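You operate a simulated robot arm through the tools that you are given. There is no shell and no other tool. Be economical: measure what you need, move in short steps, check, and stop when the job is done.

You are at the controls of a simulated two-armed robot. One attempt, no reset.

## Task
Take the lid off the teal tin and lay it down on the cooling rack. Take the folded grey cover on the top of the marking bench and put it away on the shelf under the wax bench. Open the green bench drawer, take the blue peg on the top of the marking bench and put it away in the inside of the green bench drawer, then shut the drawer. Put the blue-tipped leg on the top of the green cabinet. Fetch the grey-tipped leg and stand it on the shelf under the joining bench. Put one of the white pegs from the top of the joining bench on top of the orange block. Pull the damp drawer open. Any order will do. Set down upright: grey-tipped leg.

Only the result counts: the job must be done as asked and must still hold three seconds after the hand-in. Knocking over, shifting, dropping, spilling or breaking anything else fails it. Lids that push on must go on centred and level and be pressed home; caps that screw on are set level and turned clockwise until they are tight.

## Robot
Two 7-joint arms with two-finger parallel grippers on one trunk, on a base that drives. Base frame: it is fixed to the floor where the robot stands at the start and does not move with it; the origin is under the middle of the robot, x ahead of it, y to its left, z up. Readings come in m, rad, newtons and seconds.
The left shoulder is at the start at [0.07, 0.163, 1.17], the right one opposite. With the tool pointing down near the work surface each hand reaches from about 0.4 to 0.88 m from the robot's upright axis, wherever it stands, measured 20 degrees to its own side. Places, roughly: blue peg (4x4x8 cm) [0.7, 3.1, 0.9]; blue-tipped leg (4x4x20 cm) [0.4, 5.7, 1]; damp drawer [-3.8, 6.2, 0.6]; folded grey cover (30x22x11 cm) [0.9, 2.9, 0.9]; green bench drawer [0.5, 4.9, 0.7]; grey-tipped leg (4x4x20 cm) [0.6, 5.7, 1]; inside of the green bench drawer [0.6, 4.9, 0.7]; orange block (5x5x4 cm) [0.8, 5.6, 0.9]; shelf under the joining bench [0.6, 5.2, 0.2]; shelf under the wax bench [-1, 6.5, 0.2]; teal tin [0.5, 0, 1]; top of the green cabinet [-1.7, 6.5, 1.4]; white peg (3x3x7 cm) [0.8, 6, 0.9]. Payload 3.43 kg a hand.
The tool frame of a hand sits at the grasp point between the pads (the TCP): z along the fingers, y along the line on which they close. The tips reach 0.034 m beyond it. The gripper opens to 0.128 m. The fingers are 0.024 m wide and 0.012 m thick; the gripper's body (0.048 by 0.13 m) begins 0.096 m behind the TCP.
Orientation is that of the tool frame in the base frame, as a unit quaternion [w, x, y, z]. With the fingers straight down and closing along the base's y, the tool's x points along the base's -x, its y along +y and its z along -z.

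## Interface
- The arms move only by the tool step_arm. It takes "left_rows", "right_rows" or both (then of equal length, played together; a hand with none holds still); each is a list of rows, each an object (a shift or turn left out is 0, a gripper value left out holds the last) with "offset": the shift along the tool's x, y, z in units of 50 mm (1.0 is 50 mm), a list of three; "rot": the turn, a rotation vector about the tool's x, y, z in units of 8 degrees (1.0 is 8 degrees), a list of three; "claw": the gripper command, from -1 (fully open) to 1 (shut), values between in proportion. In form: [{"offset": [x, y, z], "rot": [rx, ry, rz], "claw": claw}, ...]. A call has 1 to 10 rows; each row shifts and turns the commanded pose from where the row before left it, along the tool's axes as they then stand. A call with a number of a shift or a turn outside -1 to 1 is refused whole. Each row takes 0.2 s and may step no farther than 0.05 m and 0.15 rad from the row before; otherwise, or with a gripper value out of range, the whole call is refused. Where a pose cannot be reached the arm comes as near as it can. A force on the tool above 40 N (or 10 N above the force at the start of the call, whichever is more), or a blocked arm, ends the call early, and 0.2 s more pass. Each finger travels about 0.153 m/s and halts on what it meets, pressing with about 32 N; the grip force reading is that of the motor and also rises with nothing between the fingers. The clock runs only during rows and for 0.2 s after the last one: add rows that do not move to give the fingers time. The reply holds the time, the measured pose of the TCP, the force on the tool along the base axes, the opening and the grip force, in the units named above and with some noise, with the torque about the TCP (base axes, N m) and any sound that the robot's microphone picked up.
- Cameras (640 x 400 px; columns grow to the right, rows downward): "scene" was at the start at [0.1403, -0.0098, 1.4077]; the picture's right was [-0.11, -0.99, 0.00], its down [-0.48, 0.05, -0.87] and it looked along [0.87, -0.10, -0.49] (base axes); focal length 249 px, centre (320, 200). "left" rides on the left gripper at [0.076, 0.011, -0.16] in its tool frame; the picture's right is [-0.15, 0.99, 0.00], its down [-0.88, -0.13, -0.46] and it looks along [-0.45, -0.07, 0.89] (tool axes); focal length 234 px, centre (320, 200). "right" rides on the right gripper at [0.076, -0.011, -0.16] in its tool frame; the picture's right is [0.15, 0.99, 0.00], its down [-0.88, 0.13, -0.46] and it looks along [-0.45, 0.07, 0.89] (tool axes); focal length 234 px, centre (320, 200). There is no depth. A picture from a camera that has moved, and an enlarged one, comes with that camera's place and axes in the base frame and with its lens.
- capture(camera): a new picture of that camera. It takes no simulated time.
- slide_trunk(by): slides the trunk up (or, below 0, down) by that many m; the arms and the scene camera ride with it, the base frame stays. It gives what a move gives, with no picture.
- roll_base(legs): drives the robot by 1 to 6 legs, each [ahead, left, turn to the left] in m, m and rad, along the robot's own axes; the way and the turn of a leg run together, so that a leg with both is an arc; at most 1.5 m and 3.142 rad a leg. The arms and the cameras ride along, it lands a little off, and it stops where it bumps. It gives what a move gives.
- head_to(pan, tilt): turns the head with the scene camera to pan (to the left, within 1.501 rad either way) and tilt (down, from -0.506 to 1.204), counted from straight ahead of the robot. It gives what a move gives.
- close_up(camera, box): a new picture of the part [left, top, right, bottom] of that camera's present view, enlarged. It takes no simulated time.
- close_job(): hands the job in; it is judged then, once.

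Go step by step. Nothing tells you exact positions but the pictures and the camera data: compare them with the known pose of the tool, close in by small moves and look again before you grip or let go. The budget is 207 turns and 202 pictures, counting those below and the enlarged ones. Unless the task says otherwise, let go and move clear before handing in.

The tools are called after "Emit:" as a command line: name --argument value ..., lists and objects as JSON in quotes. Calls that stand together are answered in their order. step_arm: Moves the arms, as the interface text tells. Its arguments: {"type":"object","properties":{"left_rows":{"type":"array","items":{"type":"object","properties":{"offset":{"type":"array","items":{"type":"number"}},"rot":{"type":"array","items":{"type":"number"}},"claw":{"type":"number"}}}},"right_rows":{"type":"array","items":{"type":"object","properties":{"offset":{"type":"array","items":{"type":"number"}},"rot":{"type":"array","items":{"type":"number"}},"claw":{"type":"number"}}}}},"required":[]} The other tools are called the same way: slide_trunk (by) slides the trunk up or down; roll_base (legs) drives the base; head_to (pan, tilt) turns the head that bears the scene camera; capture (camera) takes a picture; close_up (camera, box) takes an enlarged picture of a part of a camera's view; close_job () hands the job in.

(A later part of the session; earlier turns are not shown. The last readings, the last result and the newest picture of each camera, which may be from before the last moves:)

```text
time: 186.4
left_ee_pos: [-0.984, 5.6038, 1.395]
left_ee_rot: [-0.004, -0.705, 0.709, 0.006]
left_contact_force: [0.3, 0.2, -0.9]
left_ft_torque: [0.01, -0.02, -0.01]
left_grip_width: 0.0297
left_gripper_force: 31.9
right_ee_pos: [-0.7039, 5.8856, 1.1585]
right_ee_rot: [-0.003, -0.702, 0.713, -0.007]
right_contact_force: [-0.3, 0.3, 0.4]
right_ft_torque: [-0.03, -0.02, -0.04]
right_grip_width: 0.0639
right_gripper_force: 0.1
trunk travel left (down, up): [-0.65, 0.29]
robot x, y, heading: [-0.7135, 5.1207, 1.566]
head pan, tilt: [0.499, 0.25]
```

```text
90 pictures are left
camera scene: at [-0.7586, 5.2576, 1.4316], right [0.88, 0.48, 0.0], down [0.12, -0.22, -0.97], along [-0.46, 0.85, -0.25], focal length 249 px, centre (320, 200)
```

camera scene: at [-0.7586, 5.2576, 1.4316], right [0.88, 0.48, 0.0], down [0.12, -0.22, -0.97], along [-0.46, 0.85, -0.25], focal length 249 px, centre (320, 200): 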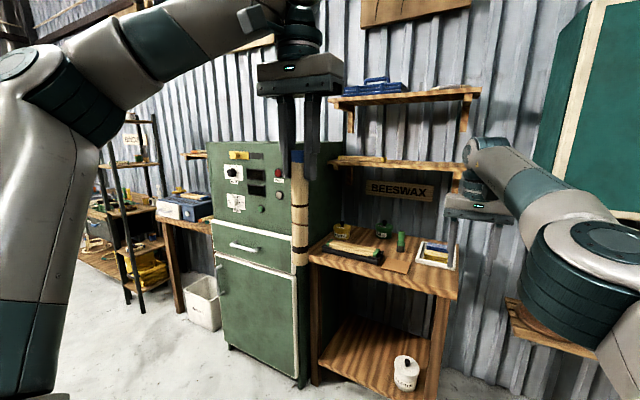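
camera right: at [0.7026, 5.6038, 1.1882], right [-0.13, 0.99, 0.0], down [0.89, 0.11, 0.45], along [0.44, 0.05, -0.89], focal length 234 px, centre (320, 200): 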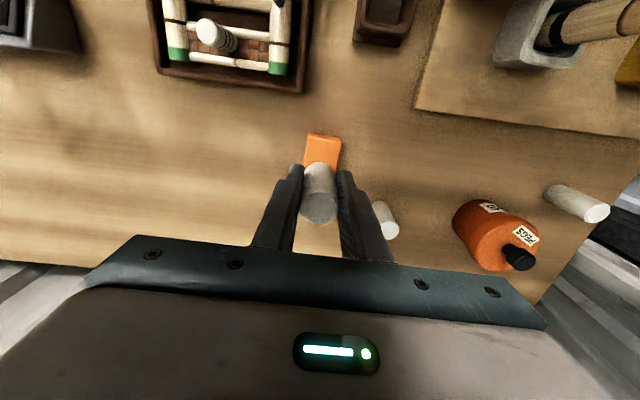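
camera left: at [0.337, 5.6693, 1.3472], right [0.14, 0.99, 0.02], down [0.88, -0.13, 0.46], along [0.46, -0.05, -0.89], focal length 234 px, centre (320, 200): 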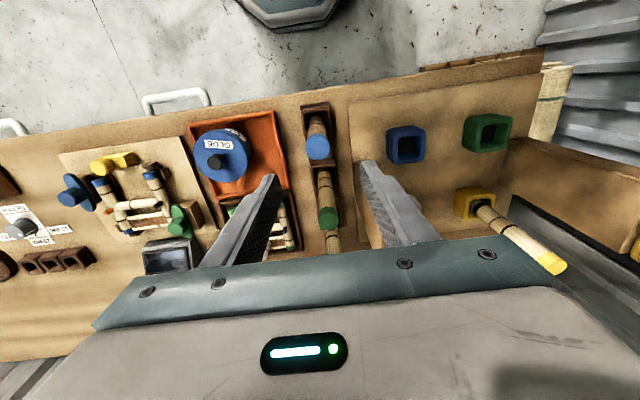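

The green cabinet spans x≈-2.0..-1.44 with its front at y≈6.23 and top at z≈1.4. I'll raise the trunk and drive in front of it.

Emit:
slide_trunk --by 0.28

Emit:
roll_base --legs '[[0, 0.8, 0.004], [0.3, 0, 0]]'

Emit:
head_to --pan 0.1 --tilt 0.4

Emit:
capture --camera "scene"

```text
time: 189.2
left_ee_pos: [-0.9833, 5.6019, 1.6757]
left_ee_rot: [-0.004, -0.706, 0.709, 0.007]
left_contact_force: [0.2, 0.4, -0.9]
left_ft_torque: [-0.02, 0.03, 0.03]
left_grip_width: 0.0295
left_gripper_force: 31.6
right_ee_pos: [-0.7037, 5.8873, 1.4385]
right_ee_rot: [-0.002, -0.701, 0.713, -0.006]
right_contact_force: [0.3, -0.4, -0.4]
right_ft_torque: [-0.01, 0.01, -0.03]
right_grip_width: 0.0641
right_gripper_force: 0.1
trunk travel left (down, up): [-0.93, 0.01]
robot x, y, heading: [-0.7132, 5.1247, 1.567]
head pan, tilt: [0.499, 0.25]
```

```text
time: 195.2
left_ee_pos: [-1.7823, 5.9038, 1.6771]
left_ee_rot: [-0.002, -0.706, 0.708, 0.008]
left_contact_force: [1.5, -1.4, -0.8]
left_ft_torque: [0.0, 0.0, -0.01]
left_grip_width: 0.0295
left_gripper_force: 32.1
right_ee_pos: [-1.5021, 6.1884, 1.4395]
right_ee_rot: [-0.002, -0.702, 0.713, -0.006]
right_contact_force: [0.2, -0.9, 0.2]
right_ft_torque: [0.06, 0.0, -0.01]
right_grip_width: 0.0641
right_gripper_force: 0.1
trunk travel left (down, up): [-0.93, 0.01]
robot x, y, heading: [-1.5168, 5.4249, 1.568]
head pan, tilt: [0.499, 0.25]
```

```text
time: 196.0
left_ee_pos: [-1.7834, 5.9085, 1.6749]
left_ee_rot: [-0.004, -0.706, 0.708, 0.007]
left_contact_force: [0.9, -0.8, -1.3]
left_ft_torque: [-0.06, 0.0, -0.03]
left_grip_width: 0.0293
left_gripper_force: 32.3
right_ee_pos: [-1.5025, 6.1918, 1.4386]
right_ee_rot: [-0.003, -0.701, 0.713, -0.006]
right_contact_force: [0.5, 0.4, -0.2]
right_ft_torque: [0.03, -0.02, 0.02]
right_grip_width: 0.0641
right_gripper_force: 0.0
trunk travel left (down, up): [-0.93, 0.01]
robot x, y, heading: [-1.5109, 5.4303, 1.566]
head pan, tilt: [0.099, 0.4]
```

```text
89 pictures are left
camera scene: at [-1.5219, 5.5733, 1.6975], right [1.0, 0.1, 0.0], down [0.04, -0.39, -0.92], along [-0.09, 0.92, -0.39], focal length 249 px, centre (320, 200)
```

scene: 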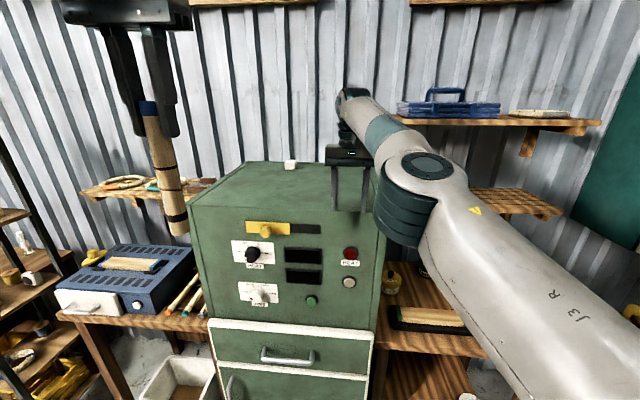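

The cabinet top is clear except for a small white item at the back. I'll retract the right hand, then drive forward so the left hand hangs the leg over the cabinet top.

Emit:
step_arm --right_rows '[{"offset": [0.8, 0, -0.3]}, {"offset": [0.8, 0, -0.3]}, {"offset": [0.8, -0.4, -0.3]}, {"offset": [0.8, -0.4, -0.3]}, {"offset": [0.8, -0.4, 0]}, {"offset": [0.8, -0.4, 0]}, {}]'

Emit:
roll_base --legs '[[0.36, 0, 0]]'

Emit:
capture --camera "scene"

Emit:
capture --camera "left"

```text
time: 197.6
left_ee_pos: [-1.7815, 5.9074, 1.6759]
left_ee_rot: [-0.004, -0.706, 0.708, 0.008]
left_contact_force: [0.2, 0.4, -0.7]
left_ft_torque: [0.01, -0.01, 0.02]
left_grip_width: 0.0294
left_gripper_force: 32.4
right_ee_pos: [-1.5279, 6.1513, 1.5154]
right_ee_rot: [-0.002, -0.702, 0.712, -0.005]
right_contact_force: [0.7, 0.1, 1.2]
right_ft_torque: [-0.02, 0.01, 0.0]
right_grip_width: 0.0639
right_gripper_force: 0.2
right hand out of reach, approached as far as the arm can: row 1, 2, 3, 4, 5, 6
trunk travel left (down, up): [-0.93, 0.01]
robot x, y, heading: [-1.5094, 5.4275, 1.562]
head pan, tilt: [0.099, 0.4]
```

```text
time: 199.9
left_ee_pos: [-1.7808, 6.2617, 1.676]
left_ee_rot: [-0.004, -0.706, 0.708, 0.008]
left_contact_force: [-0.4, -0.8, -0.1]
left_ft_torque: [0.02, -0.01, 0.02]
left_grip_width: 0.0293
left_gripper_force: 31.6
right_ee_pos: [-1.5268, 6.5064, 1.5176]
right_ee_rot: [-0.001, -0.701, 0.713, -0.005]
right_contact_force: [-1.1, -0.3, 0.0]
right_ft_torque: [0.04, 0.02, 0.02]
right_grip_width: 0.0639
right_gripper_force: 0.0
trunk travel left (down, up): [-0.93, 0.01]
robot x, y, heading: [-1.5132, 5.7877, 1.566]
head pan, tilt: [0.099, 0.4]
```

```text
88 pictures are left
camera scene: at [-1.5203, 5.9266, 1.6981], right [1.0, 0.1, 0.0], down [0.04, -0.39, -0.92], along [-0.09, 0.92, -0.39], focal length 249 px, centre (320, 200)
```

scene: 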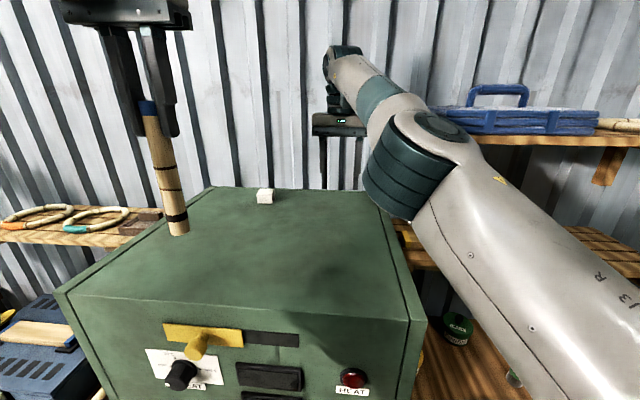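

```text
87 pictures are left
camera left: at [-1.7901, 6.1852, 1.8361], right [-0.99, 0.15, 0.02], down [0.14, 0.88, 0.46], along [0.05, 0.46, -0.89], focal length 234 px, centre (320, 200)
```

left: 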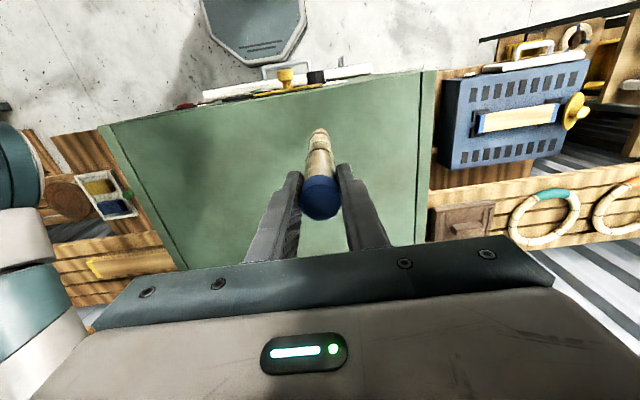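

The leg hangs over the cabinet top. I'll move it 7 cm further in and lower it.

Emit:
step_arm --left_rows '[{"offset": [-0.75, 0, 0]}, {"offset": [-0.75, 0, 0]}, {"offset": [0, 0, 0.7]}, {"offset": [0, 0, 0.7]}, {"offset": [0, 0, 0.5]}, {}]'

Emit:
capture --camera "scene"

```text
time: 201.3
left_ee_pos: [-1.7811, 6.3389, 1.583]
left_ee_rot: [-0.003, -0.707, 0.707, 0.008]
left_contact_force: [-5.0, 2.0, 24.3]
left_ft_torque: [0.2, 0.76, 0.03]
left_grip_width: 0.0294
left_gripper_force: 31.7
right_ee_pos: [-1.5261, 6.5083, 1.518]
right_ee_rot: [-0.002, -0.701, 0.713, -0.005]
right_contact_force: [0.3, -0.9, 0.1]
right_ft_torque: [0.0, -0.03, 0.02]
right_grip_width: 0.0641
right_gripper_force: 0.1
trunk travel left (down, up): [-0.93, 0.01]
robot x, y, heading: [-1.5092, 5.7873, 1.568]
head pan, tilt: [0.099, 0.4]
```

```text
86 pictures are left
camera scene: at [-1.5206, 5.9278, 1.6982], right [1.0, 0.1, 0.0], down [0.04, -0.39, -0.92], along [-0.09, 0.92, -0.39], focal length 249 px, centre (320, 200)
```

scene: 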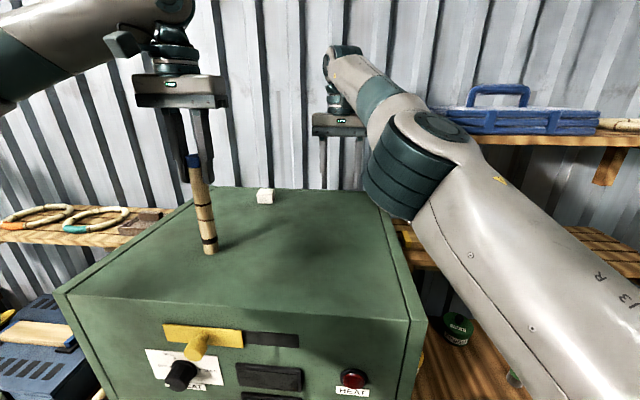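

The leg is on the cabinet top. Easing off, opening and rising.

Emit:
step_arm --left_rows '[{"offset": [0, 0, -0.06]}, {"claw": 0.5}, {"claw": 0.2}, {"claw": 0.0}, {"offset": [0, 0, -0.5]}, {"offset": [0, 0, -0.8]}]'

Emit:
capture --camera "scene"

```text
time: 202.8
left_ee_pos: [-1.7788, 6.3378, 1.6495]
left_ee_rot: [-0.004, -0.706, 0.708, 0.009]
left_contact_force: [0.1, -0.1, -0.7]
left_ft_torque: [0.05, 0.02, 0.04]
left_grip_width: 0.0641
left_gripper_force: 0.0
right_ee_pos: [-1.5247, 6.5079, 1.517]
right_ee_rot: [-0.002, -0.702, 0.712, -0.005]
right_contact_force: [0.6, -0.2, -1.1]
right_ft_torque: [-0.02, 0.03, 0.0]
right_grip_width: 0.0638
right_gripper_force: 0.0
trunk travel left (down, up): [-0.93, 0.01]
robot x, y, heading: [-1.5098, 5.7892, 1.573]
head pan, tilt: [0.099, 0.4]
```

```text
85 pictures are left
camera scene: at [-1.5178, 5.9277, 1.6978], right [1.0, 0.1, 0.0], down [0.04, -0.39, -0.92], along [-0.09, 0.92, -0.39], focal length 249 px, centre (320, 200)
```

scene: 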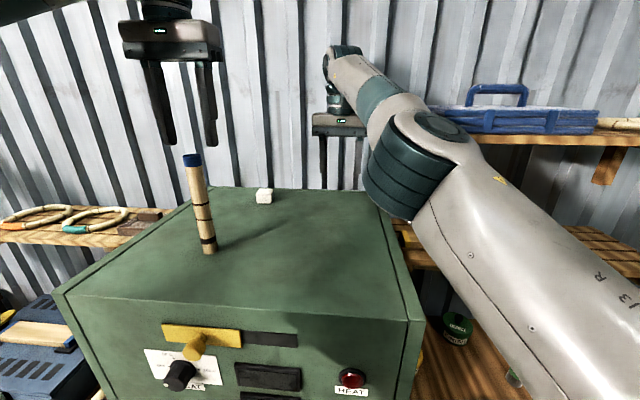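

The blue-tipped leg stands on the cabinet. I'll rise, back away, lower the trunk and head for the damp drawer at x≈-3.8.

Emit:
step_arm --left_rows '[{"offset": [0, 0, -0.8]}, {"offset": [0, 0, -0.5]}, {}]'

Emit:
roll_base --legs '[[-0.75, 0, 0]]'

Emit:
slide_trunk --by -0.28

Emit:
head_to --pan 0.9 --tilt 0.3

Emit:
capture --camera "scene"

```text
time: 203.6
left_ee_pos: [-1.7798, 6.3409, 1.7127]
left_ee_rot: [-0.003, -0.706, 0.708, 0.007]
left_contact_force: [-0.2, -0.8, 0.1]
left_ft_torque: [-0.01, -0.02, 0.02]
left_grip_width: 0.0641
left_gripper_force: 0.1
right_ee_pos: [-1.5285, 6.5101, 1.5155]
right_ee_rot: [-0.002, -0.702, 0.713, -0.007]
right_contact_force: [-0.2, 0.1, 0.3]
right_ft_torque: [-0.03, 0.02, -0.02]
right_grip_width: 0.064
right_gripper_force: 0.1
trunk travel left (down, up): [-0.93, 0.01]
robot x, y, heading: [-1.5092, 5.7867, 1.567]
head pan, tilt: [0.099, 0.4]
```

```text
time: 207.2
left_ee_pos: [-1.7813, 5.6535, 1.7109]
left_ee_rot: [-0.003, -0.707, 0.707, 0.006]
left_contact_force: [0.7, -0.2, 0.1]
left_ft_torque: [0.03, -0.05, -0.01]
left_grip_width: 0.064
left_gripper_force: 0.1
right_ee_pos: [-1.5271, 5.8223, 1.5142]
right_ee_rot: [-0.003, -0.703, 0.711, -0.007]
right_contact_force: [-0.4, -0.5, -0.5]
right_ft_torque: [0.02, -0.07, 0.03]
right_grip_width: 0.0639
right_gripper_force: 0.0
trunk travel left (down, up): [-0.93, 0.01]
robot x, y, heading: [-1.5037, 5.1009, 1.569]
head pan, tilt: [0.099, 0.4]
stopped in leg 1: the robot was blocked; the commanded pose is now the measured one
```

```text
time: 210.0
left_ee_pos: [-1.7768, 5.654, 1.4317]
left_ee_rot: [0.004, 0.707, -0.707, -0.008]
left_contact_force: [-0.2, -0.9, -0.8]
left_ft_torque: [0.01, -0.01, -0.01]
left_grip_width: 0.064
left_gripper_force: 0.1
right_ee_pos: [-1.5235, 5.8227, 1.2336]
right_ee_rot: [-0.003, -0.702, 0.712, -0.007]
right_contact_force: [-0.2, 0.1, -0.6]
right_ft_torque: [0.01, -0.01, 0.03]
right_grip_width: 0.064
right_gripper_force: 0.1
trunk travel left (down, up): [-0.65, 0.29]
robot x, y, heading: [-1.5075, 5.1001, 1.571]
head pan, tilt: [0.099, 0.4]
```

```text
time: 211.1
left_ee_pos: [-1.7764, 5.6527, 1.4314]
left_ee_rot: [-0.005, -0.707, 0.707, 0.007]
left_contact_force: [-1.0, 0.2, 0.0]
left_ft_torque: [-0.01, -0.02, -0.02]
left_grip_width: 0.0643
left_gripper_force: 0.0
right_ee_pos: [-1.5244, 5.8232, 1.2346]
right_ee_rot: [-0.003, -0.703, 0.711, -0.007]
right_contact_force: [-0.8, 0.0, 0.1]
right_ft_torque: [-0.01, 0.04, -0.02]
right_grip_width: 0.0641
right_gripper_force: 0.1
trunk travel left (down, up): [-0.65, 0.29]
robot x, y, heading: [-1.5077, 5.1014, 1.571]
head pan, tilt: [0.901, 0.3]
```

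```text
84 pictures are left
camera scene: at [-1.5796, 5.21, 1.4269], right [0.62, 0.78, 0.0], down [0.23, -0.18, -0.96], along [-0.75, 0.6, -0.3], focal length 249 px, centre (320, 200)
```

scene: 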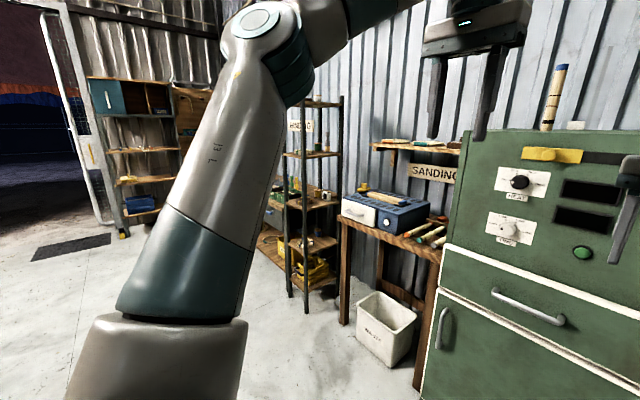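

Something behind (probably the chair) blocked the base, so I'll move forward slightly before strafing left toward x≈-3.7.

Emit:
roll_base --legs '[[0.15, 0, 0], [0, 1.3, 0]]'

Emit:
capture --camera "scene"

```text
time: 218.7
left_ee_pos: [-3.0877, 5.7948, 1.4315]
left_ee_rot: [0.005, 0.711, -0.703, -0.007]
left_contact_force: [0.8, 0.0, -0.4]
left_ft_torque: [0.0, -0.01, 0.02]
left_grip_width: 0.0643
left_gripper_force: 0.0
right_ee_pos: [-2.8374, 5.9678, 1.2338]
right_ee_rot: [-0.003, -0.707, 0.707, -0.007]
right_contact_force: [0.0, -0.6, -0.6]
right_ft_torque: [0.01, 0.01, -0.02]
right_grip_width: 0.064
right_gripper_force: 0.0
trunk travel left (down, up): [-0.65, 0.29]
robot x, y, heading: [-2.8105, 5.2449, 1.581]
head pan, tilt: [0.901, 0.3]
```

```text
83 pictures are left
camera scene: at [-2.8856, 5.3542, 1.4269], right [0.61, 0.79, 0.0], down [0.23, -0.18, -0.96], along [-0.75, 0.59, -0.3], focal length 249 px, centre (320, 200)
```

scene: 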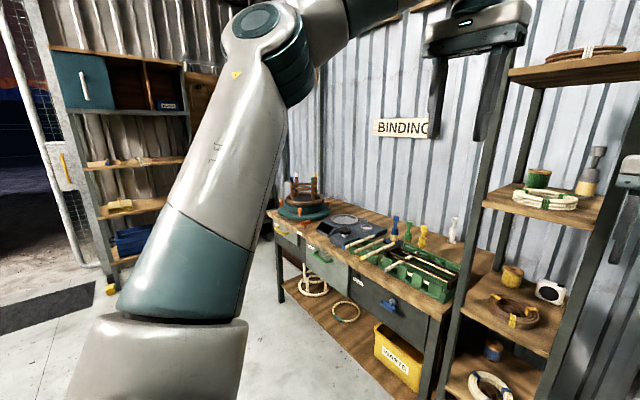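

The binding bench has several drawers. I'll drive on in front of it and look for the one marked "damp".

Emit:
roll_base --legs '[[-0.05, 0.8, -0.01]]'

Emit:
head_to --pan 0 --tilt 0.5

Emit:
capture --camera "scene"

```text
time: 222.9
left_ee_pos: [-3.8796, 5.7425, 1.4317]
left_ee_rot: [0.004, 0.709, -0.706, -0.007]
left_contact_force: [0.0, 0.2, 0.2]
left_ft_torque: [-0.01, -0.05, 0.02]
left_grip_width: 0.0639
left_gripper_force: 0.0
right_ee_pos: [-3.628, 5.9156, 1.2346]
right_ee_rot: [-0.003, -0.704, 0.71, -0.006]
right_contact_force: [-0.2, 0.2, 1.5]
right_ft_torque: [0.01, -0.01, 0.03]
right_grip_width: 0.0642
right_gripper_force: 0.1
trunk travel left (down, up): [-0.65, 0.29]
robot x, y, heading: [-3.6097, 5.1896, 1.573]
head pan, tilt: [0.901, 0.3]
```

```text
time: 224.1
left_ee_pos: [-3.8804, 5.743, 1.4317]
left_ee_rot: [0.006, 0.708, -0.706, -0.007]
left_contact_force: [0.1, 0.4, -0.1]
left_ft_torque: [0.01, 0.02, 0.0]
left_grip_width: 0.0641
left_gripper_force: 0.1
right_ee_pos: [-3.6281, 5.913, 1.234]
right_ee_rot: [-0.003, -0.704, 0.71, -0.007]
right_contact_force: [0.0, -0.5, 0.0]
right_ft_torque: [-0.01, -0.03, 0.04]
right_grip_width: 0.064
right_gripper_force: 0.1
trunk travel left (down, up): [-0.65, 0.29]
robot x, y, heading: [-3.6073, 5.1916, 1.573]
head pan, tilt: [0.0, 0.499]
```

```text
82 pictures are left
camera scene: at [-3.6093, 5.3329, 1.4085], right [1.0, 0.0, 0.0], down [0.0, -0.48, -0.88], along [0.0, 0.88, -0.48], focal length 249 px, centre (320, 200)
```

scene: 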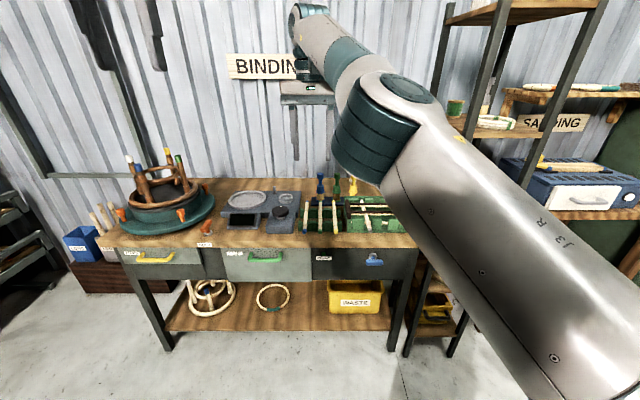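

Emit:
close_up --camera "scene" --box '[110, 215, 270, 315]'

Emit:
close_up --camera "scene" --box '[220, 200, 420, 325]'

```text
4.00 times, centred on (190, 265) of scene
camera zoom: at [-3.6093, 5.3329, 1.4085], right [1.0, 0.0, 0.0], down [0.0, -0.48, -0.88], along [0.0, 0.88, -0.48], focal length 998 px, centre (840, -60)
```

zoom: 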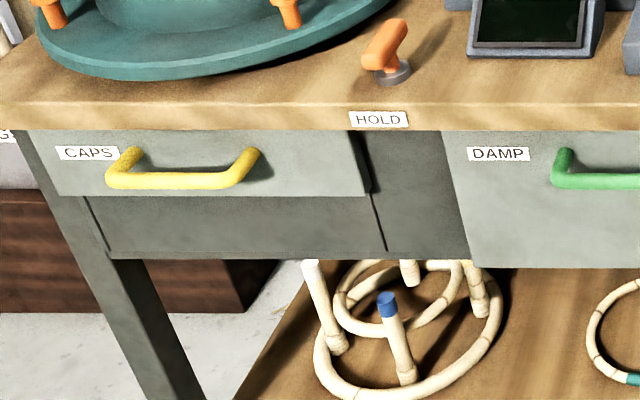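

```text
3.20 times, centred on (320, 262) of scene
camera zoom: at [-3.6093, 5.3329, 1.4085], right [1.0, 0.0, 0.0], down [0.0, -0.48, -0.88], along [0.0, 0.88, -0.48], focal length 798 px, centre (320, 0)
```

zoom: 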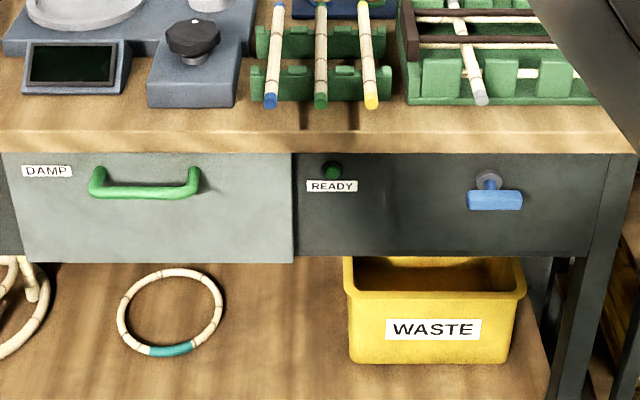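

The middle drawer with the green bar handle is labelled DAMP. I'll line up with it and turn the right hand for the handle, as with the green drawer.

Emit:
roll_base --legs '[[0.06, 0.2, 0]]'

Emit:
step_arm --right_rows '[{"offset": [0.8, -0.5, 0.2]}, {"offset": [0.8, -0.5, 0.2]}, {"offset": [0.8, -0.5, 0.2]}, {"rot": [0, 0, 1]}, {"rot": [0, 0, 1]}, {"rot": [0, 0, 1]}, {"rot": [0, 0, 1]}, {"rot": [0, 0, 1]}, {"rot": [0, 0, 1]}, {"rot": [0, 0, 1]}]'

Emit:
step_arm --right_rows '[{"rot": [0, 0, 1]}, {"rot": [0, 0, 1]}, {"rot": [0, 0, 1]}, {"rot": [0, 0, 1]}, {"rot": [0, 0, 0.25]}, {"rot": [-1, 0, 0]}, {"rot": [-1, 0, 0]}, {"rot": [-1, 0, 0]}, {"rot": [-1, 0, 0]}, {"rot": [-1, 0, 0]}]'

Emit:
step_arm --right_rows '[{"rot": [-1, 0, 0]}, {"rot": [-1, 0, 0]}, {"rot": [-1, 0, 0], "claw": -0.1}, {}]'

Emit:
capture --camera "scene"

```text
time: 225.8
left_ee_pos: [-4.0762, 5.8022, 1.4319]
left_ee_rot: [0.005, 0.708, -0.706, -0.007]
left_contact_force: [0.1, -0.5, 0.2]
left_ft_torque: [0.02, 0.04, 0.0]
left_grip_width: 0.0641
left_gripper_force: 0.0
right_ee_pos: [-3.8253, 5.9735, 1.2341]
right_ee_rot: [-0.003, -0.704, 0.71, -0.005]
right_contact_force: [-0.8, 0.0, 0.3]
right_ft_torque: [0.03, 0.02, 0.02]
right_grip_width: 0.0639
right_gripper_force: 0.0
trunk travel left (down, up): [-0.65, 0.29]
robot x, y, heading: [-3.802, 5.2525, 1.573]
head pan, tilt: [0.0, 0.499]
```

```text
time: 228.0
left_ee_pos: [-4.0766, 5.8029, 1.4323]
left_ee_rot: [0.005, 0.708, -0.707, -0.007]
left_contact_force: [0.4, 0.5, 0.3]
left_ft_torque: [0.0, 0.01, 0.05]
left_grip_width: 0.0637
left_gripper_force: 0.1
right_ee_pos: [-3.8176, 5.9757, 1.2368]
right_ee_rot: [0.0, -0.287, 0.958, -0.007]
right_contact_force: [0.0, -0.1, -0.4]
right_ft_torque: [0.0, 0.01, 0.01]
right_grip_width: 0.0639
right_gripper_force: 0.0
right hand out of reach, approached as far as the arm can: row 1, 2, 3
trunk travel left (down, up): [-0.65, 0.29]
robot x, y, heading: [-3.8032, 5.2499, 1.574]
head pan, tilt: [0.0, 0.499]
```

```text
time: 230.2
left_ee_pos: [-4.076, 5.8019, 1.4327]
left_ee_rot: [0.004, 0.708, -0.706, -0.008]
left_contact_force: [0.6, -0.2, -0.4]
left_ft_torque: [0.03, 0.04, 0.01]
left_grip_width: 0.064
left_gripper_force: 0.1
right_ee_pos: [-3.8181, 6.0461, 1.303]
right_ee_rot: [0.005, 0.004, 0.98, 0.198]
right_contact_force: [-0.5, 0.2, 0.6]
right_ft_torque: [0.0, 0.0, 0.01]
right_grip_width: 0.064
right_gripper_force: 0.0
right hand out of reach, approached as far as the arm can: row 6, 7, 8, 9, 10
trunk travel left (down, up): [-0.65, 0.29]
robot x, y, heading: [-3.8068, 5.2517, 1.575]
head pan, tilt: [0.0, 0.499]
```

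```text
time: 231.2
left_ee_pos: [-4.0781, 5.8029, 1.4321]
left_ee_rot: [0.004, 0.708, -0.706, -0.008]
left_contact_force: [-0.5, 0.5, 0.5]
left_ft_torque: [0.01, 0.04, 0.01]
left_grip_width: 0.0642
left_gripper_force: 0.0
right_ee_pos: [-3.8201, 6.0465, 1.302]
right_ee_rot: [0.004, 0.003, 0.98, 0.198]
right_contact_force: [1.0, -0.5, 0.2]
right_ft_torque: [0.01, -0.03, -0.02]
right_grip_width: 0.0703
right_gripper_force: 0.1
right hand out of reach, approached as far as the arm can: row 1, 2, 3
trunk travel left (down, up): [-0.65, 0.29]
robot x, y, heading: [-3.8091, 5.2521, 1.58]
head pan, tilt: [0.0, 0.499]
```

```text
79 pictures are left
camera scene: at [-3.8063, 5.3931, 1.4085], right [1.0, 0.0, 0.0], down [0.0, -0.48, -0.88], along [0.0, 0.88, -0.48], focal length 249 px, centre (320, 200)
```

scene: 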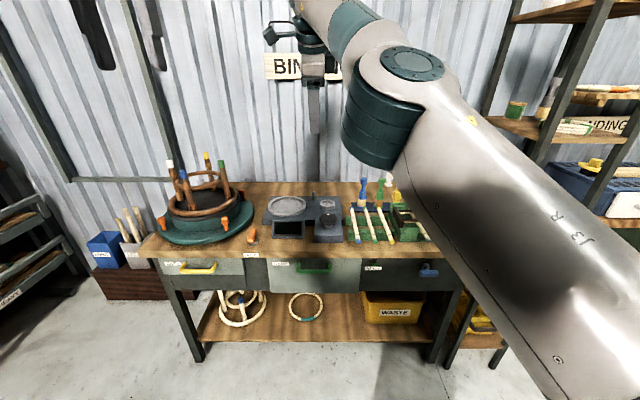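

The right arm is folded too tight to finish the tilt. I'll back the base 20 cm, lower the hand in front of the bench, and then finish tilting.

Emit:
roll_base --legs '[[-0.22, 0, -0.005]]'

Emit:
step_arm --right_rows '[{"offset": [0, -0.38, 0.85]}, {"offset": [0, -0.38, 0.85]}, {"offset": [0, -0.38, 0.85]}, {"offset": [0, -0.38, 0.85]}, {"offset": [0, -0.38, 0.85]}, {"offset": [0, -0.38, 0.85]}, {"rot": [-1, 0, 0]}, {"rot": [-1, 0, 0]}, {"rot": [-1, 0, 0]}, {"rot": [-1, 0, 0]}]'

Emit:
capture --camera "scene"

```text
time: 232.8
left_ee_pos: [-4.0744, 5.5914, 1.431]
left_ee_rot: [-0.005, -0.706, 0.708, 0.007]
left_contact_force: [1.2, -0.2, 0.1]
left_ft_torque: [-0.01, 0.01, 0.01]
left_grip_width: 0.0641
left_gripper_force: 0.0
right_ee_pos: [-3.8142, 5.8316, 1.3009]
right_ee_rot: [0.004, 0.007, 0.98, 0.197]
right_contact_force: [0.0, 0.0, -0.4]
right_ft_torque: [-0.04, 0.0, 0.0]
right_grip_width: 0.07
right_gripper_force: 0.0
trunk travel left (down, up): [-0.65, 0.29]
robot x, y, heading: [-3.8051, 5.0427, 1.564]
head pan, tilt: [0.0, 0.499]
```

```text
time: 235.0
left_ee_pos: [-4.073, 5.5886, 1.4329]
left_ee_rot: [-0.005, -0.706, 0.708, 0.007]
left_contact_force: [0.3, -0.3, 0.4]
left_ft_torque: [-0.02, 0.02, 0.01]
left_grip_width: 0.064
left_gripper_force: 0.1
right_ee_pos: [-3.827, 5.8637, 1.1206]
right_ee_rot: [0.005, 0.006, 0.887, 0.461]
right_contact_force: [0.1, 0.5, 0.0]
right_ft_torque: [-0.01, 0.0, 0.0]
right_grip_width: 0.0705
right_gripper_force: 0.1
right hand out of reach, approached as far as the arm can: row 1, 2, 3, 4
trunk travel left (down, up): [-0.65, 0.29]
robot x, y, heading: [-3.8084, 5.0333, 1.565]
head pan, tilt: [0.0, 0.499]
```

```text
78 pictures are left
camera scene: at [-3.8051, 5.1779, 1.4085], right [1.0, 0.0, 0.0], down [0.0, -0.48, -0.88], along [0.0, 0.88, -0.48], focal length 249 px, centre (320, 200)
```

scene: 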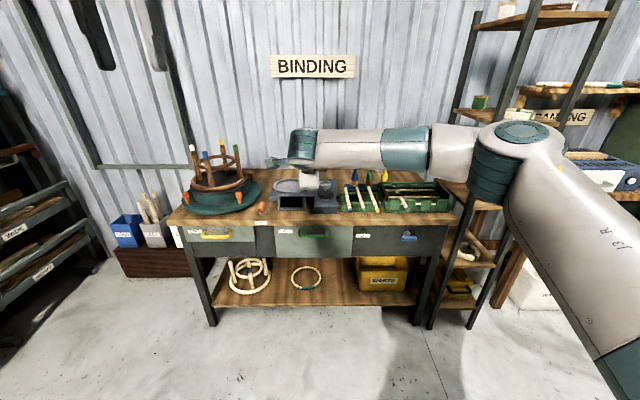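

Emit:
close_up --camera "scene" --box '[240, 200, 400, 300]'

```text
4.00 times, centred on (320, 250) of scene
camera zoom: at [-3.8051, 5.1779, 1.4085], right [1.0, 0.0, 0.0], down [0.0, -0.48, -0.88], along [0.0, 0.88, -0.48], focal length 998 px, centre (320, 0)
```

zoom: 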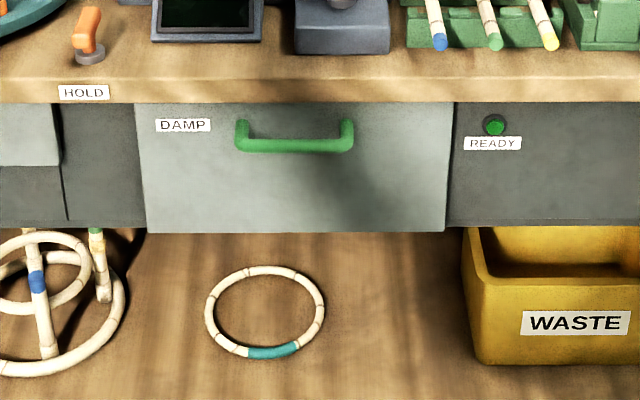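

Emit:
step_arm --right_rows '[{"rot": [-1, 0, 0]}, {"offset": [-0.05, -0.69, 0.47]}, {"offset": [-0.05, -0.69, 0.47]}, {"offset": [-0.05, -0.69, 0.47]}, {"offset": [-0.05, -0.69, 0.47]}, {"offset": [-0.05, -0.69, 0.47]}, {"offset": [-0.05, -0.69, 0.47]}, {"offset": [-0.05, -0.69, 0.47]}, {}]'

Emit:
capture --camera "right"

Emit:
capture --camera "scene"

```text
time: 237.0
left_ee_pos: [-4.0735, 5.5898, 1.4319]
left_ee_rot: [-0.004, -0.706, 0.708, 0.009]
left_contact_force: [-0.9, -0.7, 0.9]
left_ft_torque: [0.02, 0.01, 0.01]
left_grip_width: 0.064
left_gripper_force: 0.1
right_ee_pos: [-3.8066, 5.8992, 0.8317]
right_ee_rot: [0.008, 0.005, 0.853, 0.522]
right_contact_force: [0.2, 0.0, 0.4]
right_ft_torque: [0.0, -0.01, 0.01]
right_grip_width: 0.0703
right_gripper_force: 0.2
trunk travel left (down, up): [-0.65, 0.29]
robot x, y, heading: [-3.8048, 5.0354, 1.569]
head pan, tilt: [0.0, 0.499]
```

```text
76 pictures are left
camera right: at [-3.8837, 5.7554, 0.8933], right [-0.15, 0.45, 0.88], down [0.87, -0.36, 0.33], along [0.47, 0.82, -0.34], focal length 234 px, centre (320, 200)
```

right: 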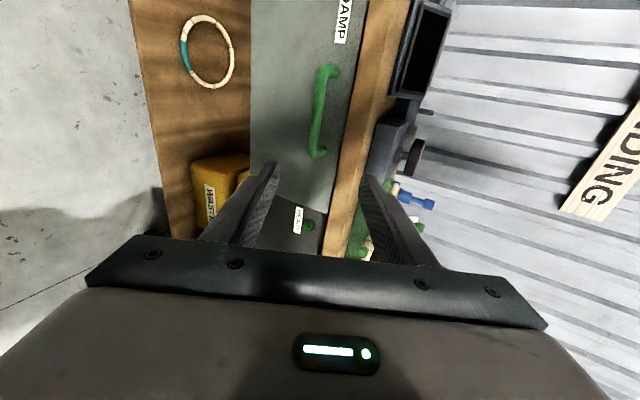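

```text
75 pictures are left
camera scene: at [-3.805, 5.1776, 1.4086], right [1.0, 0.0, 0.0], down [0.0, -0.48, -0.88], along [0.0, 0.88, -0.48], focal length 249 px, centre (320, 200)
```

scene: 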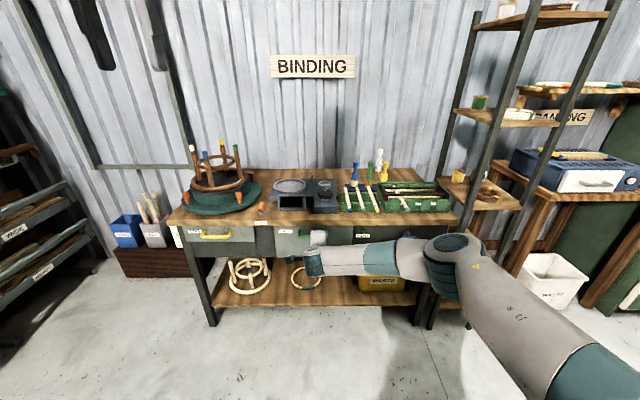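

The bar triangulates to about [-3.833, 6.083, 0.728]. I'll lower the hand onto the approach line and drive in.

Emit:
step_arm --right_rows '[{"offset": [0.265, -0.735, -0.07]}, {"offset": [0.265, -0.735, -0.07]}, {}]'

Emit:
roll_base --legs '[[0.14, 0, 0]]'

Emit:
capture --camera "right"

Emit:
close_up --camera "scene" --box '[220, 210, 420, 335]'

```text
time: 237.8
left_ee_pos: [-4.0732, 5.5901, 1.4318]
left_ee_rot: [-0.005, -0.706, 0.708, 0.008]
left_contact_force: [-0.4, -0.2, 0.1]
left_ft_torque: [-0.01, 0.04, 0.02]
left_grip_width: 0.0639
left_gripper_force: 0.1
right_ee_pos: [-3.8327, 5.8609, 0.7686]
right_ee_rot: [0.007, 0.006, 0.853, 0.522]
right_contact_force: [0.3, 0.4, 0.3]
right_ft_torque: [0.0, 0.01, -0.01]
right_grip_width: 0.0704
right_gripper_force: 0.0
trunk travel left (down, up): [-0.65, 0.29]
robot x, y, heading: [-3.8078, 5.039, 1.565]
head pan, tilt: [0.0, 0.499]
```

```text
time: 239.2
left_ee_pos: [-4.0723, 5.7281, 1.4334]
left_ee_rot: [-0.004, -0.705, 0.709, 0.008]
left_contact_force: [0.0, 0.2, 0.6]
left_ft_torque: [0.02, -0.02, 0.01]
left_grip_width: 0.0639
left_gripper_force: 0.0
right_ee_pos: [-3.8303, 5.9995, 0.7698]
right_ee_rot: [0.007, 0.006, 0.853, 0.522]
right_contact_force: [0.4, 0.4, 0.0]
right_ft_torque: [-0.02, 0.01, 0.0]
right_grip_width: 0.0703
right_gripper_force: 0.0
trunk travel left (down, up): [-0.65, 0.29]
robot x, y, heading: [-3.8043, 5.178, 1.564]
head pan, tilt: [0.0, 0.499]
```

```text
74 pictures are left
camera right: at [-3.9092, 5.8554, 0.8311], right [-0.14, 0.45, 0.88], down [0.87, -0.36, 0.33], along [0.47, 0.81, -0.34], focal length 234 px, centre (320, 200)
```

right: 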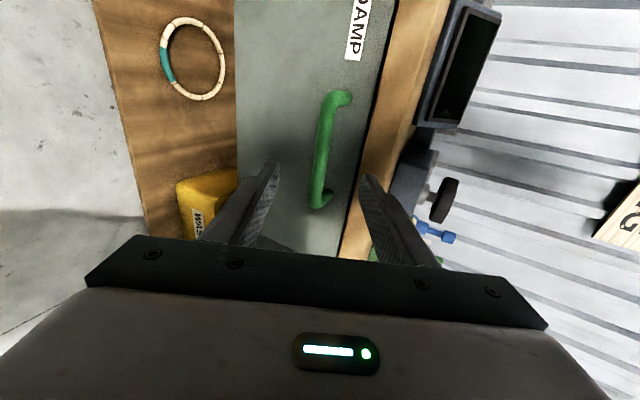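

```text
3.20 times, centred on (320, 272) of scene
camera zoom: at [-3.8043, 5.3172, 1.4087], right [1.0, -0.01, 0.0], down [0.0, -0.48, -0.88], along [0.01, 0.88, -0.48], focal length 798 px, centre (320, -32)
```

zoom: 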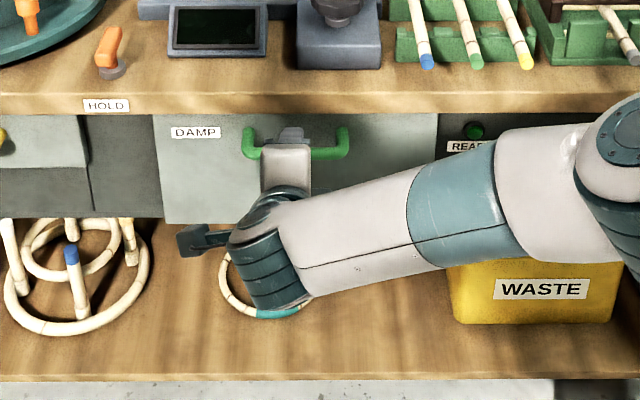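

The bar is centred between the fingers. Advance, grip and check.

Emit:
step_arm --right_rows '[{"offset": [0, 0, 0.8]}, {"offset": [0, 0, 0.75]}, {"claw": 1}, {}, {}, {}]'

Emit:
capture --camera "right"

```text
time: 239.8
left_ee_pos: [-4.071, 5.7256, 1.4329]
left_ee_rot: [-0.004, -0.705, 0.709, 0.008]
left_contact_force: [0.7, 0.3, -0.2]
left_ft_torque: [-0.05, 0.03, -0.04]
left_grip_width: 0.064
left_gripper_force: 0.1
right_ee_pos: [-3.8325, 6.0601, 0.7402]
right_ee_rot: [0.01, 0.008, 0.851, 0.524]
right_contact_force: [0.7, -1.5, 0.3]
right_ft_torque: [0.03, -0.03, -0.06]
right_grip_width: 0.016
right_gripper_force: 15.7
trunk travel left (down, up): [-0.65, 0.29]
robot x, y, heading: [-3.804, 5.1779, 1.562]
head pan, tilt: [0.0, 0.499]
stopped in row 3 (right hand): the force on the tool passed its limit at 164 N (the readings are from after the stop); the commanded pose is now the measured one
```

```text
72 pictures are left
camera right: at [-3.9109, 5.9162, 0.8004], right [-0.14, 0.45, 0.88], down [0.87, -0.37, 0.33], along [0.47, 0.81, -0.34], focal length 234 px, centre (320, 200)
```

right: 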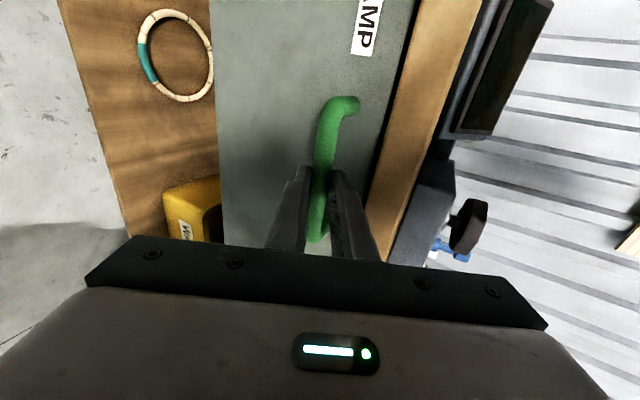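

Gripped. Now I'll pull gently and see whether it moves.

Emit:
step_arm --right_rows '[{"claw": 1}, {}]'

Emit:
step_arm --right_rows '[{"offset": [0, -0.14, -0.27]}, {"offset": [0, -0.18, -0.36]}, {"offset": [0, -0.18, -0.36]}, {}]'

Emit:
capture --camera "scene"

```text
time: 240.4
left_ee_pos: [-4.0729, 5.7318, 1.4304]
left_ee_rot: [-0.006, -0.705, 0.709, 0.007]
left_contact_force: [1.1, -0.3, 0.1]
left_ft_torque: [-0.01, -0.01, -0.01]
left_grip_width: 0.0639
left_gripper_force: 0.1
right_ee_pos: [-3.8325, 6.0646, 0.7384]
right_ee_rot: [0.01, 0.008, 0.852, 0.523]
right_contact_force: [-3.7, 1.3, 2.9]
right_ft_torque: [0.11, -0.58, 0.58]
right_grip_width: 0.0153
right_gripper_force: 44.9
trunk travel left (down, up): [-0.65, 0.29]
robot x, y, heading: [-3.8038, 5.1782, 1.556]
head pan, tilt: [0.0, 0.499]
```

```text
time: 241.4
left_ee_pos: [-4.0711, 5.7302, 1.4301]
left_ee_rot: [-0.006, -0.705, 0.709, 0.008]
left_contact_force: [-0.2, 0.0, 0.6]
left_ft_torque: [-0.02, -0.03, 0.0]
left_grip_width: 0.0638
left_gripper_force: 0.0
right_ee_pos: [-3.8321, 6.0089, 0.7376]
right_ee_rot: [0.009, 0.01, 0.852, 0.523]
right_contact_force: [3.3, 1.1, 6.7]
right_ft_torque: [0.11, -0.55, 0.86]
right_grip_width: 0.0155
right_gripper_force: 45.2
trunk travel left (down, up): [-0.65, 0.29]
robot x, y, heading: [-3.8034, 5.1736, 1.566]
head pan, tilt: [0.0, 0.499]
```

```text
71 pictures are left
camera scene: at [-3.8035, 5.3169, 1.4087], right [1.0, -0.01, 0.0], down [0.0, -0.48, -0.88], along [0.01, 0.88, -0.48], focal length 249 px, centre (320, 200)
```

scene: 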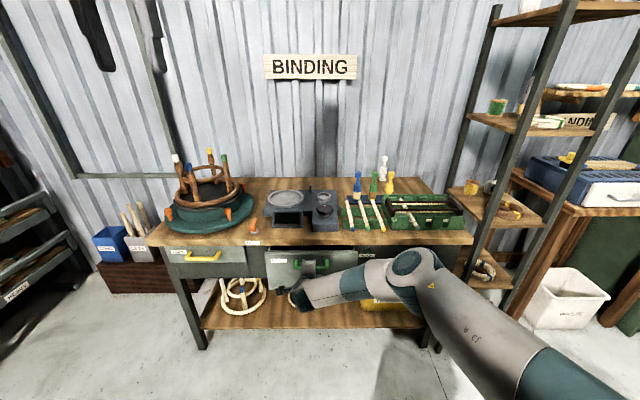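

The drawer opens freely. Pulling another ~17 cm.

Emit:
step_arm --right_rows '[{"offset": [0, -0.31, -0.6]}, {"offset": [0, -0.31, -0.6]}, {"offset": [0, -0.31, -0.6]}, {"offset": [0, -0.31, -0.6]}, {"offset": [0, -0.31, -0.6]}, {}]'

Emit:
capture --camera "scene"

```text
time: 242.8
left_ee_pos: [-4.068, 5.729, 1.432]
left_ee_rot: [-0.006, -0.704, 0.71, 0.008]
left_contact_force: [0.4, 0.1, 0.2]
left_ft_torque: [0.01, -0.02, 0.0]
left_grip_width: 0.0641
left_gripper_force: 0.2
right_ee_pos: [-3.8322, 5.8391, 0.7382]
right_ee_rot: [0.011, 0.011, 0.851, 0.524]
right_contact_force: [26.6, -2.0, 18.4]
right_ft_torque: [0.22, -1.26, -0.42]
right_grip_width: 0.0155
right_gripper_force: 44.4
trunk travel left (down, up): [-0.65, 0.29]
robot x, y, heading: [-3.8032, 5.1791, 1.563]
head pan, tilt: [0.0, 0.499]
```

```text
70 pictures are left
camera scene: at [-3.8006, 5.3158, 1.4089], right [1.0, -0.01, 0.0], down [-0.01, -0.48, -0.88], along [0.01, 0.88, -0.48], focal length 249 px, centre (320, 200)
```

scene: 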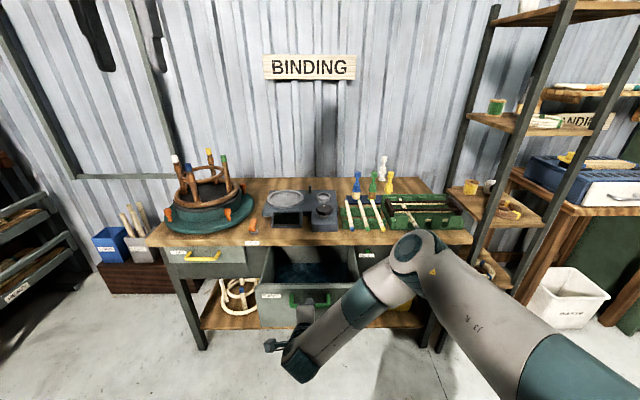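

Open about 22 cm. I'll release, withdraw, and check that it stays open.

Emit:
step_arm --right_rows '[{"claw": -0.1}, {}, {"offset": [0, 0, -0.6]}, {"offset": [0, 0, -0.8]}, {"offset": [0, 0, -0.8]}, {"offset": [0, 0.3, -0.5]}]'

Emit:
roll_base --legs '[[-0.3, 0, 0]]'

Emit:
capture --camera "scene"

```text
time: 244.2
left_ee_pos: [-4.0706, 5.7307, 1.4312]
left_ee_rot: [-0.006, -0.705, 0.709, 0.008]
left_contact_force: [-0.6, 0.3, -0.3]
left_ft_torque: [-0.04, 0.06, 0.0]
left_grip_width: 0.0637
left_gripper_force: 0.0
right_ee_pos: [-3.8418, 5.7258, 0.8118]
right_ee_rot: [0.009, 0.009, 0.853, 0.522]
right_contact_force: [-0.3, -0.1, 0.0]
right_ft_torque: [0.0, -0.01, 0.01]
right_grip_width: 0.0705
right_gripper_force: 0.1
trunk travel left (down, up): [-0.65, 0.29]
robot x, y, heading: [-3.8045, 5.1783, 1.567]
head pan, tilt: [0.0, 0.499]
```

```text
time: 246.2
left_ee_pos: [-4.0759, 5.4336, 1.4307]
left_ee_rot: [-0.006, -0.706, 0.708, 0.007]
left_contact_force: [0.1, 0.6, -0.4]
left_ft_torque: [0.01, 0.0, -0.02]
left_grip_width: 0.0639
left_gripper_force: 0.0
right_ee_pos: [-3.8444, 5.4275, 0.8093]
right_ee_rot: [0.009, 0.009, 0.853, 0.522]
right_contact_force: [0.1, 0.0, -0.5]
right_ft_torque: [-0.04, 0.0, -0.02]
right_grip_width: 0.0703
right_gripper_force: 0.0
trunk travel left (down, up): [-0.65, 0.29]
robot x, y, heading: [-3.8041, 4.8802, 1.563]
head pan, tilt: [0.0, 0.499]
```

```text
69 pictures are left
camera scene: at [-3.8065, 5.0199, 1.4084], right [1.0, -0.01, 0.0], down [0.0, -0.48, -0.88], along [0.01, 0.88, -0.48], focal length 249 px, centre (320, 200)
```

scene: 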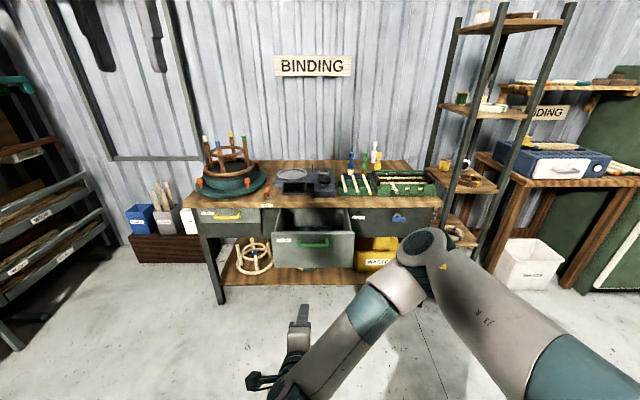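

Emit:
step_arm --right_rows '[{"offset": [-0.5, 0.7, 0]}, {"offset": [-0.5, 0.7, 0]}, {"rot": [1, 0, 0], "offset": [-0.5, 0.6, 0]}, {"rot": [1, 0, 0], "offset": [-0.4, 0.4, -0.2]}, {"rot": [1, 0, 0]}, {"rot": [1, 0, 0]}, {"rot": [1, 0, 0]}, {"rot": [1, 0, 0]}, {"rot": [1, 0, 0]}, {"rot": [1, 0, 0]}]'

Emit:
step_arm --right_rows '[{"rot": [0, 0, -1]}, {"rot": [0, 0, -1]}, {"rot": [0, 0, -1]}, {"rot": [0, 0, -1]}, {"rot": [0, 0, -1]}, {"rot": [0, 0, -1]}, {"rot": [0, 0, -1]}, {"rot": [0, 0, -1]}, {"rot": [0, 0, -1]}, {"rot": [0, 0, -1]}]'

Emit:
step_arm --right_rows '[{"rot": [0, 0, -1]}, {"rot": [0, 0, -0.25]}, {"offset": [0, 0, -0.8]}, {"offset": [0, 0, -0.8]}, {"offset": [0, 0, -0.8]}]'

Emit:
capture --camera "scene"

```text
time: 248.4
left_ee_pos: [-4.0741, 5.4338, 1.4302]
left_ee_rot: [-0.006, -0.705, 0.709, 0.006]
left_contact_force: [0.0, 0.7, -0.5]
left_ft_torque: [-0.02, -0.02, 0.01]
left_grip_width: 0.0637
left_gripper_force: 0.1
right_ee_pos: [-3.7508, 5.4746, 0.9235]
right_ee_rot: [0.004, 0.012, 1.0, -0.009]
right_contact_force: [0.0, -0.1, 0.3]
right_ft_torque: [-0.04, 0.01, -0.02]
right_grip_width: 0.0703
right_gripper_force: 0.1
trunk travel left (down, up): [-0.65, 0.29]
robot x, y, heading: [-3.8065, 4.8774, 1.557]
head pan, tilt: [0.0, 0.499]
```

```text
time: 250.6
left_ee_pos: [-4.0751, 5.431, 1.4304]
left_ee_rot: [-0.006, -0.706, 0.709, 0.007]
left_contact_force: [0.1, -0.2, -0.1]
left_ft_torque: [0.0, 0.0, 0.0]
left_grip_width: 0.0641
left_gripper_force: 0.0
right_ee_pos: [-3.7494, 5.4741, 0.9216]
right_ee_rot: [-0.003, -0.634, 0.773, -0.009]
right_contact_force: [0.3, -0.1, -0.2]
right_ft_torque: [-0.04, -0.04, 0.03]
right_grip_width: 0.0705
right_gripper_force: 0.1
trunk travel left (down, up): [-0.65, 0.29]
robot x, y, heading: [-3.8115, 4.8761, 1.563]
head pan, tilt: [0.0, 0.499]
```

```text
time: 251.8
left_ee_pos: [-4.0751, 5.4311, 1.4309]
left_ee_rot: [-0.006, -0.706, 0.708, 0.007]
left_contact_force: [-0.1, -0.1, -0.4]
left_ft_torque: [0.01, 0.02, -0.01]
left_grip_width: 0.064
left_gripper_force: 0.0
right_ee_pos: [-3.7484, 5.4776, 1.0432]
right_ee_rot: [-0.003, -0.699, 0.715, -0.009]
right_contact_force: [-0.6, -0.4, 0.2]
right_ft_torque: [-0.01, -0.01, -0.01]
right_grip_width: 0.0703
right_gripper_force: 0.1
trunk travel left (down, up): [-0.65, 0.29]
robot x, y, heading: [-3.8062, 4.8787, 1.566]
head pan, tilt: [0.0, 0.499]
```

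```text
68 pictures are left
camera scene: at [-3.8067, 5.019, 1.4085], right [1.0, -0.01, 0.0], down [0.0, -0.48, -0.88], along [0.01, 0.88, -0.48], focal length 249 px, centre (320, 200)
```

scene: 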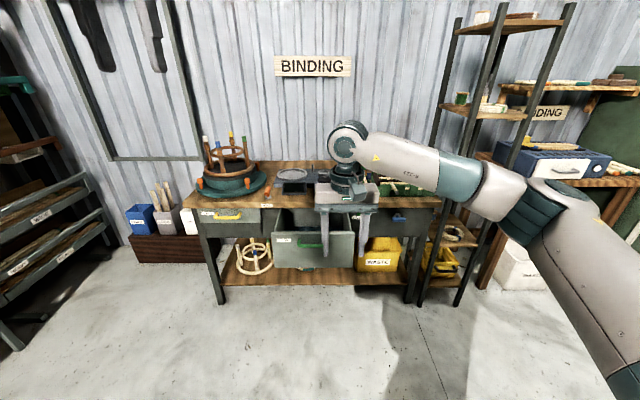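

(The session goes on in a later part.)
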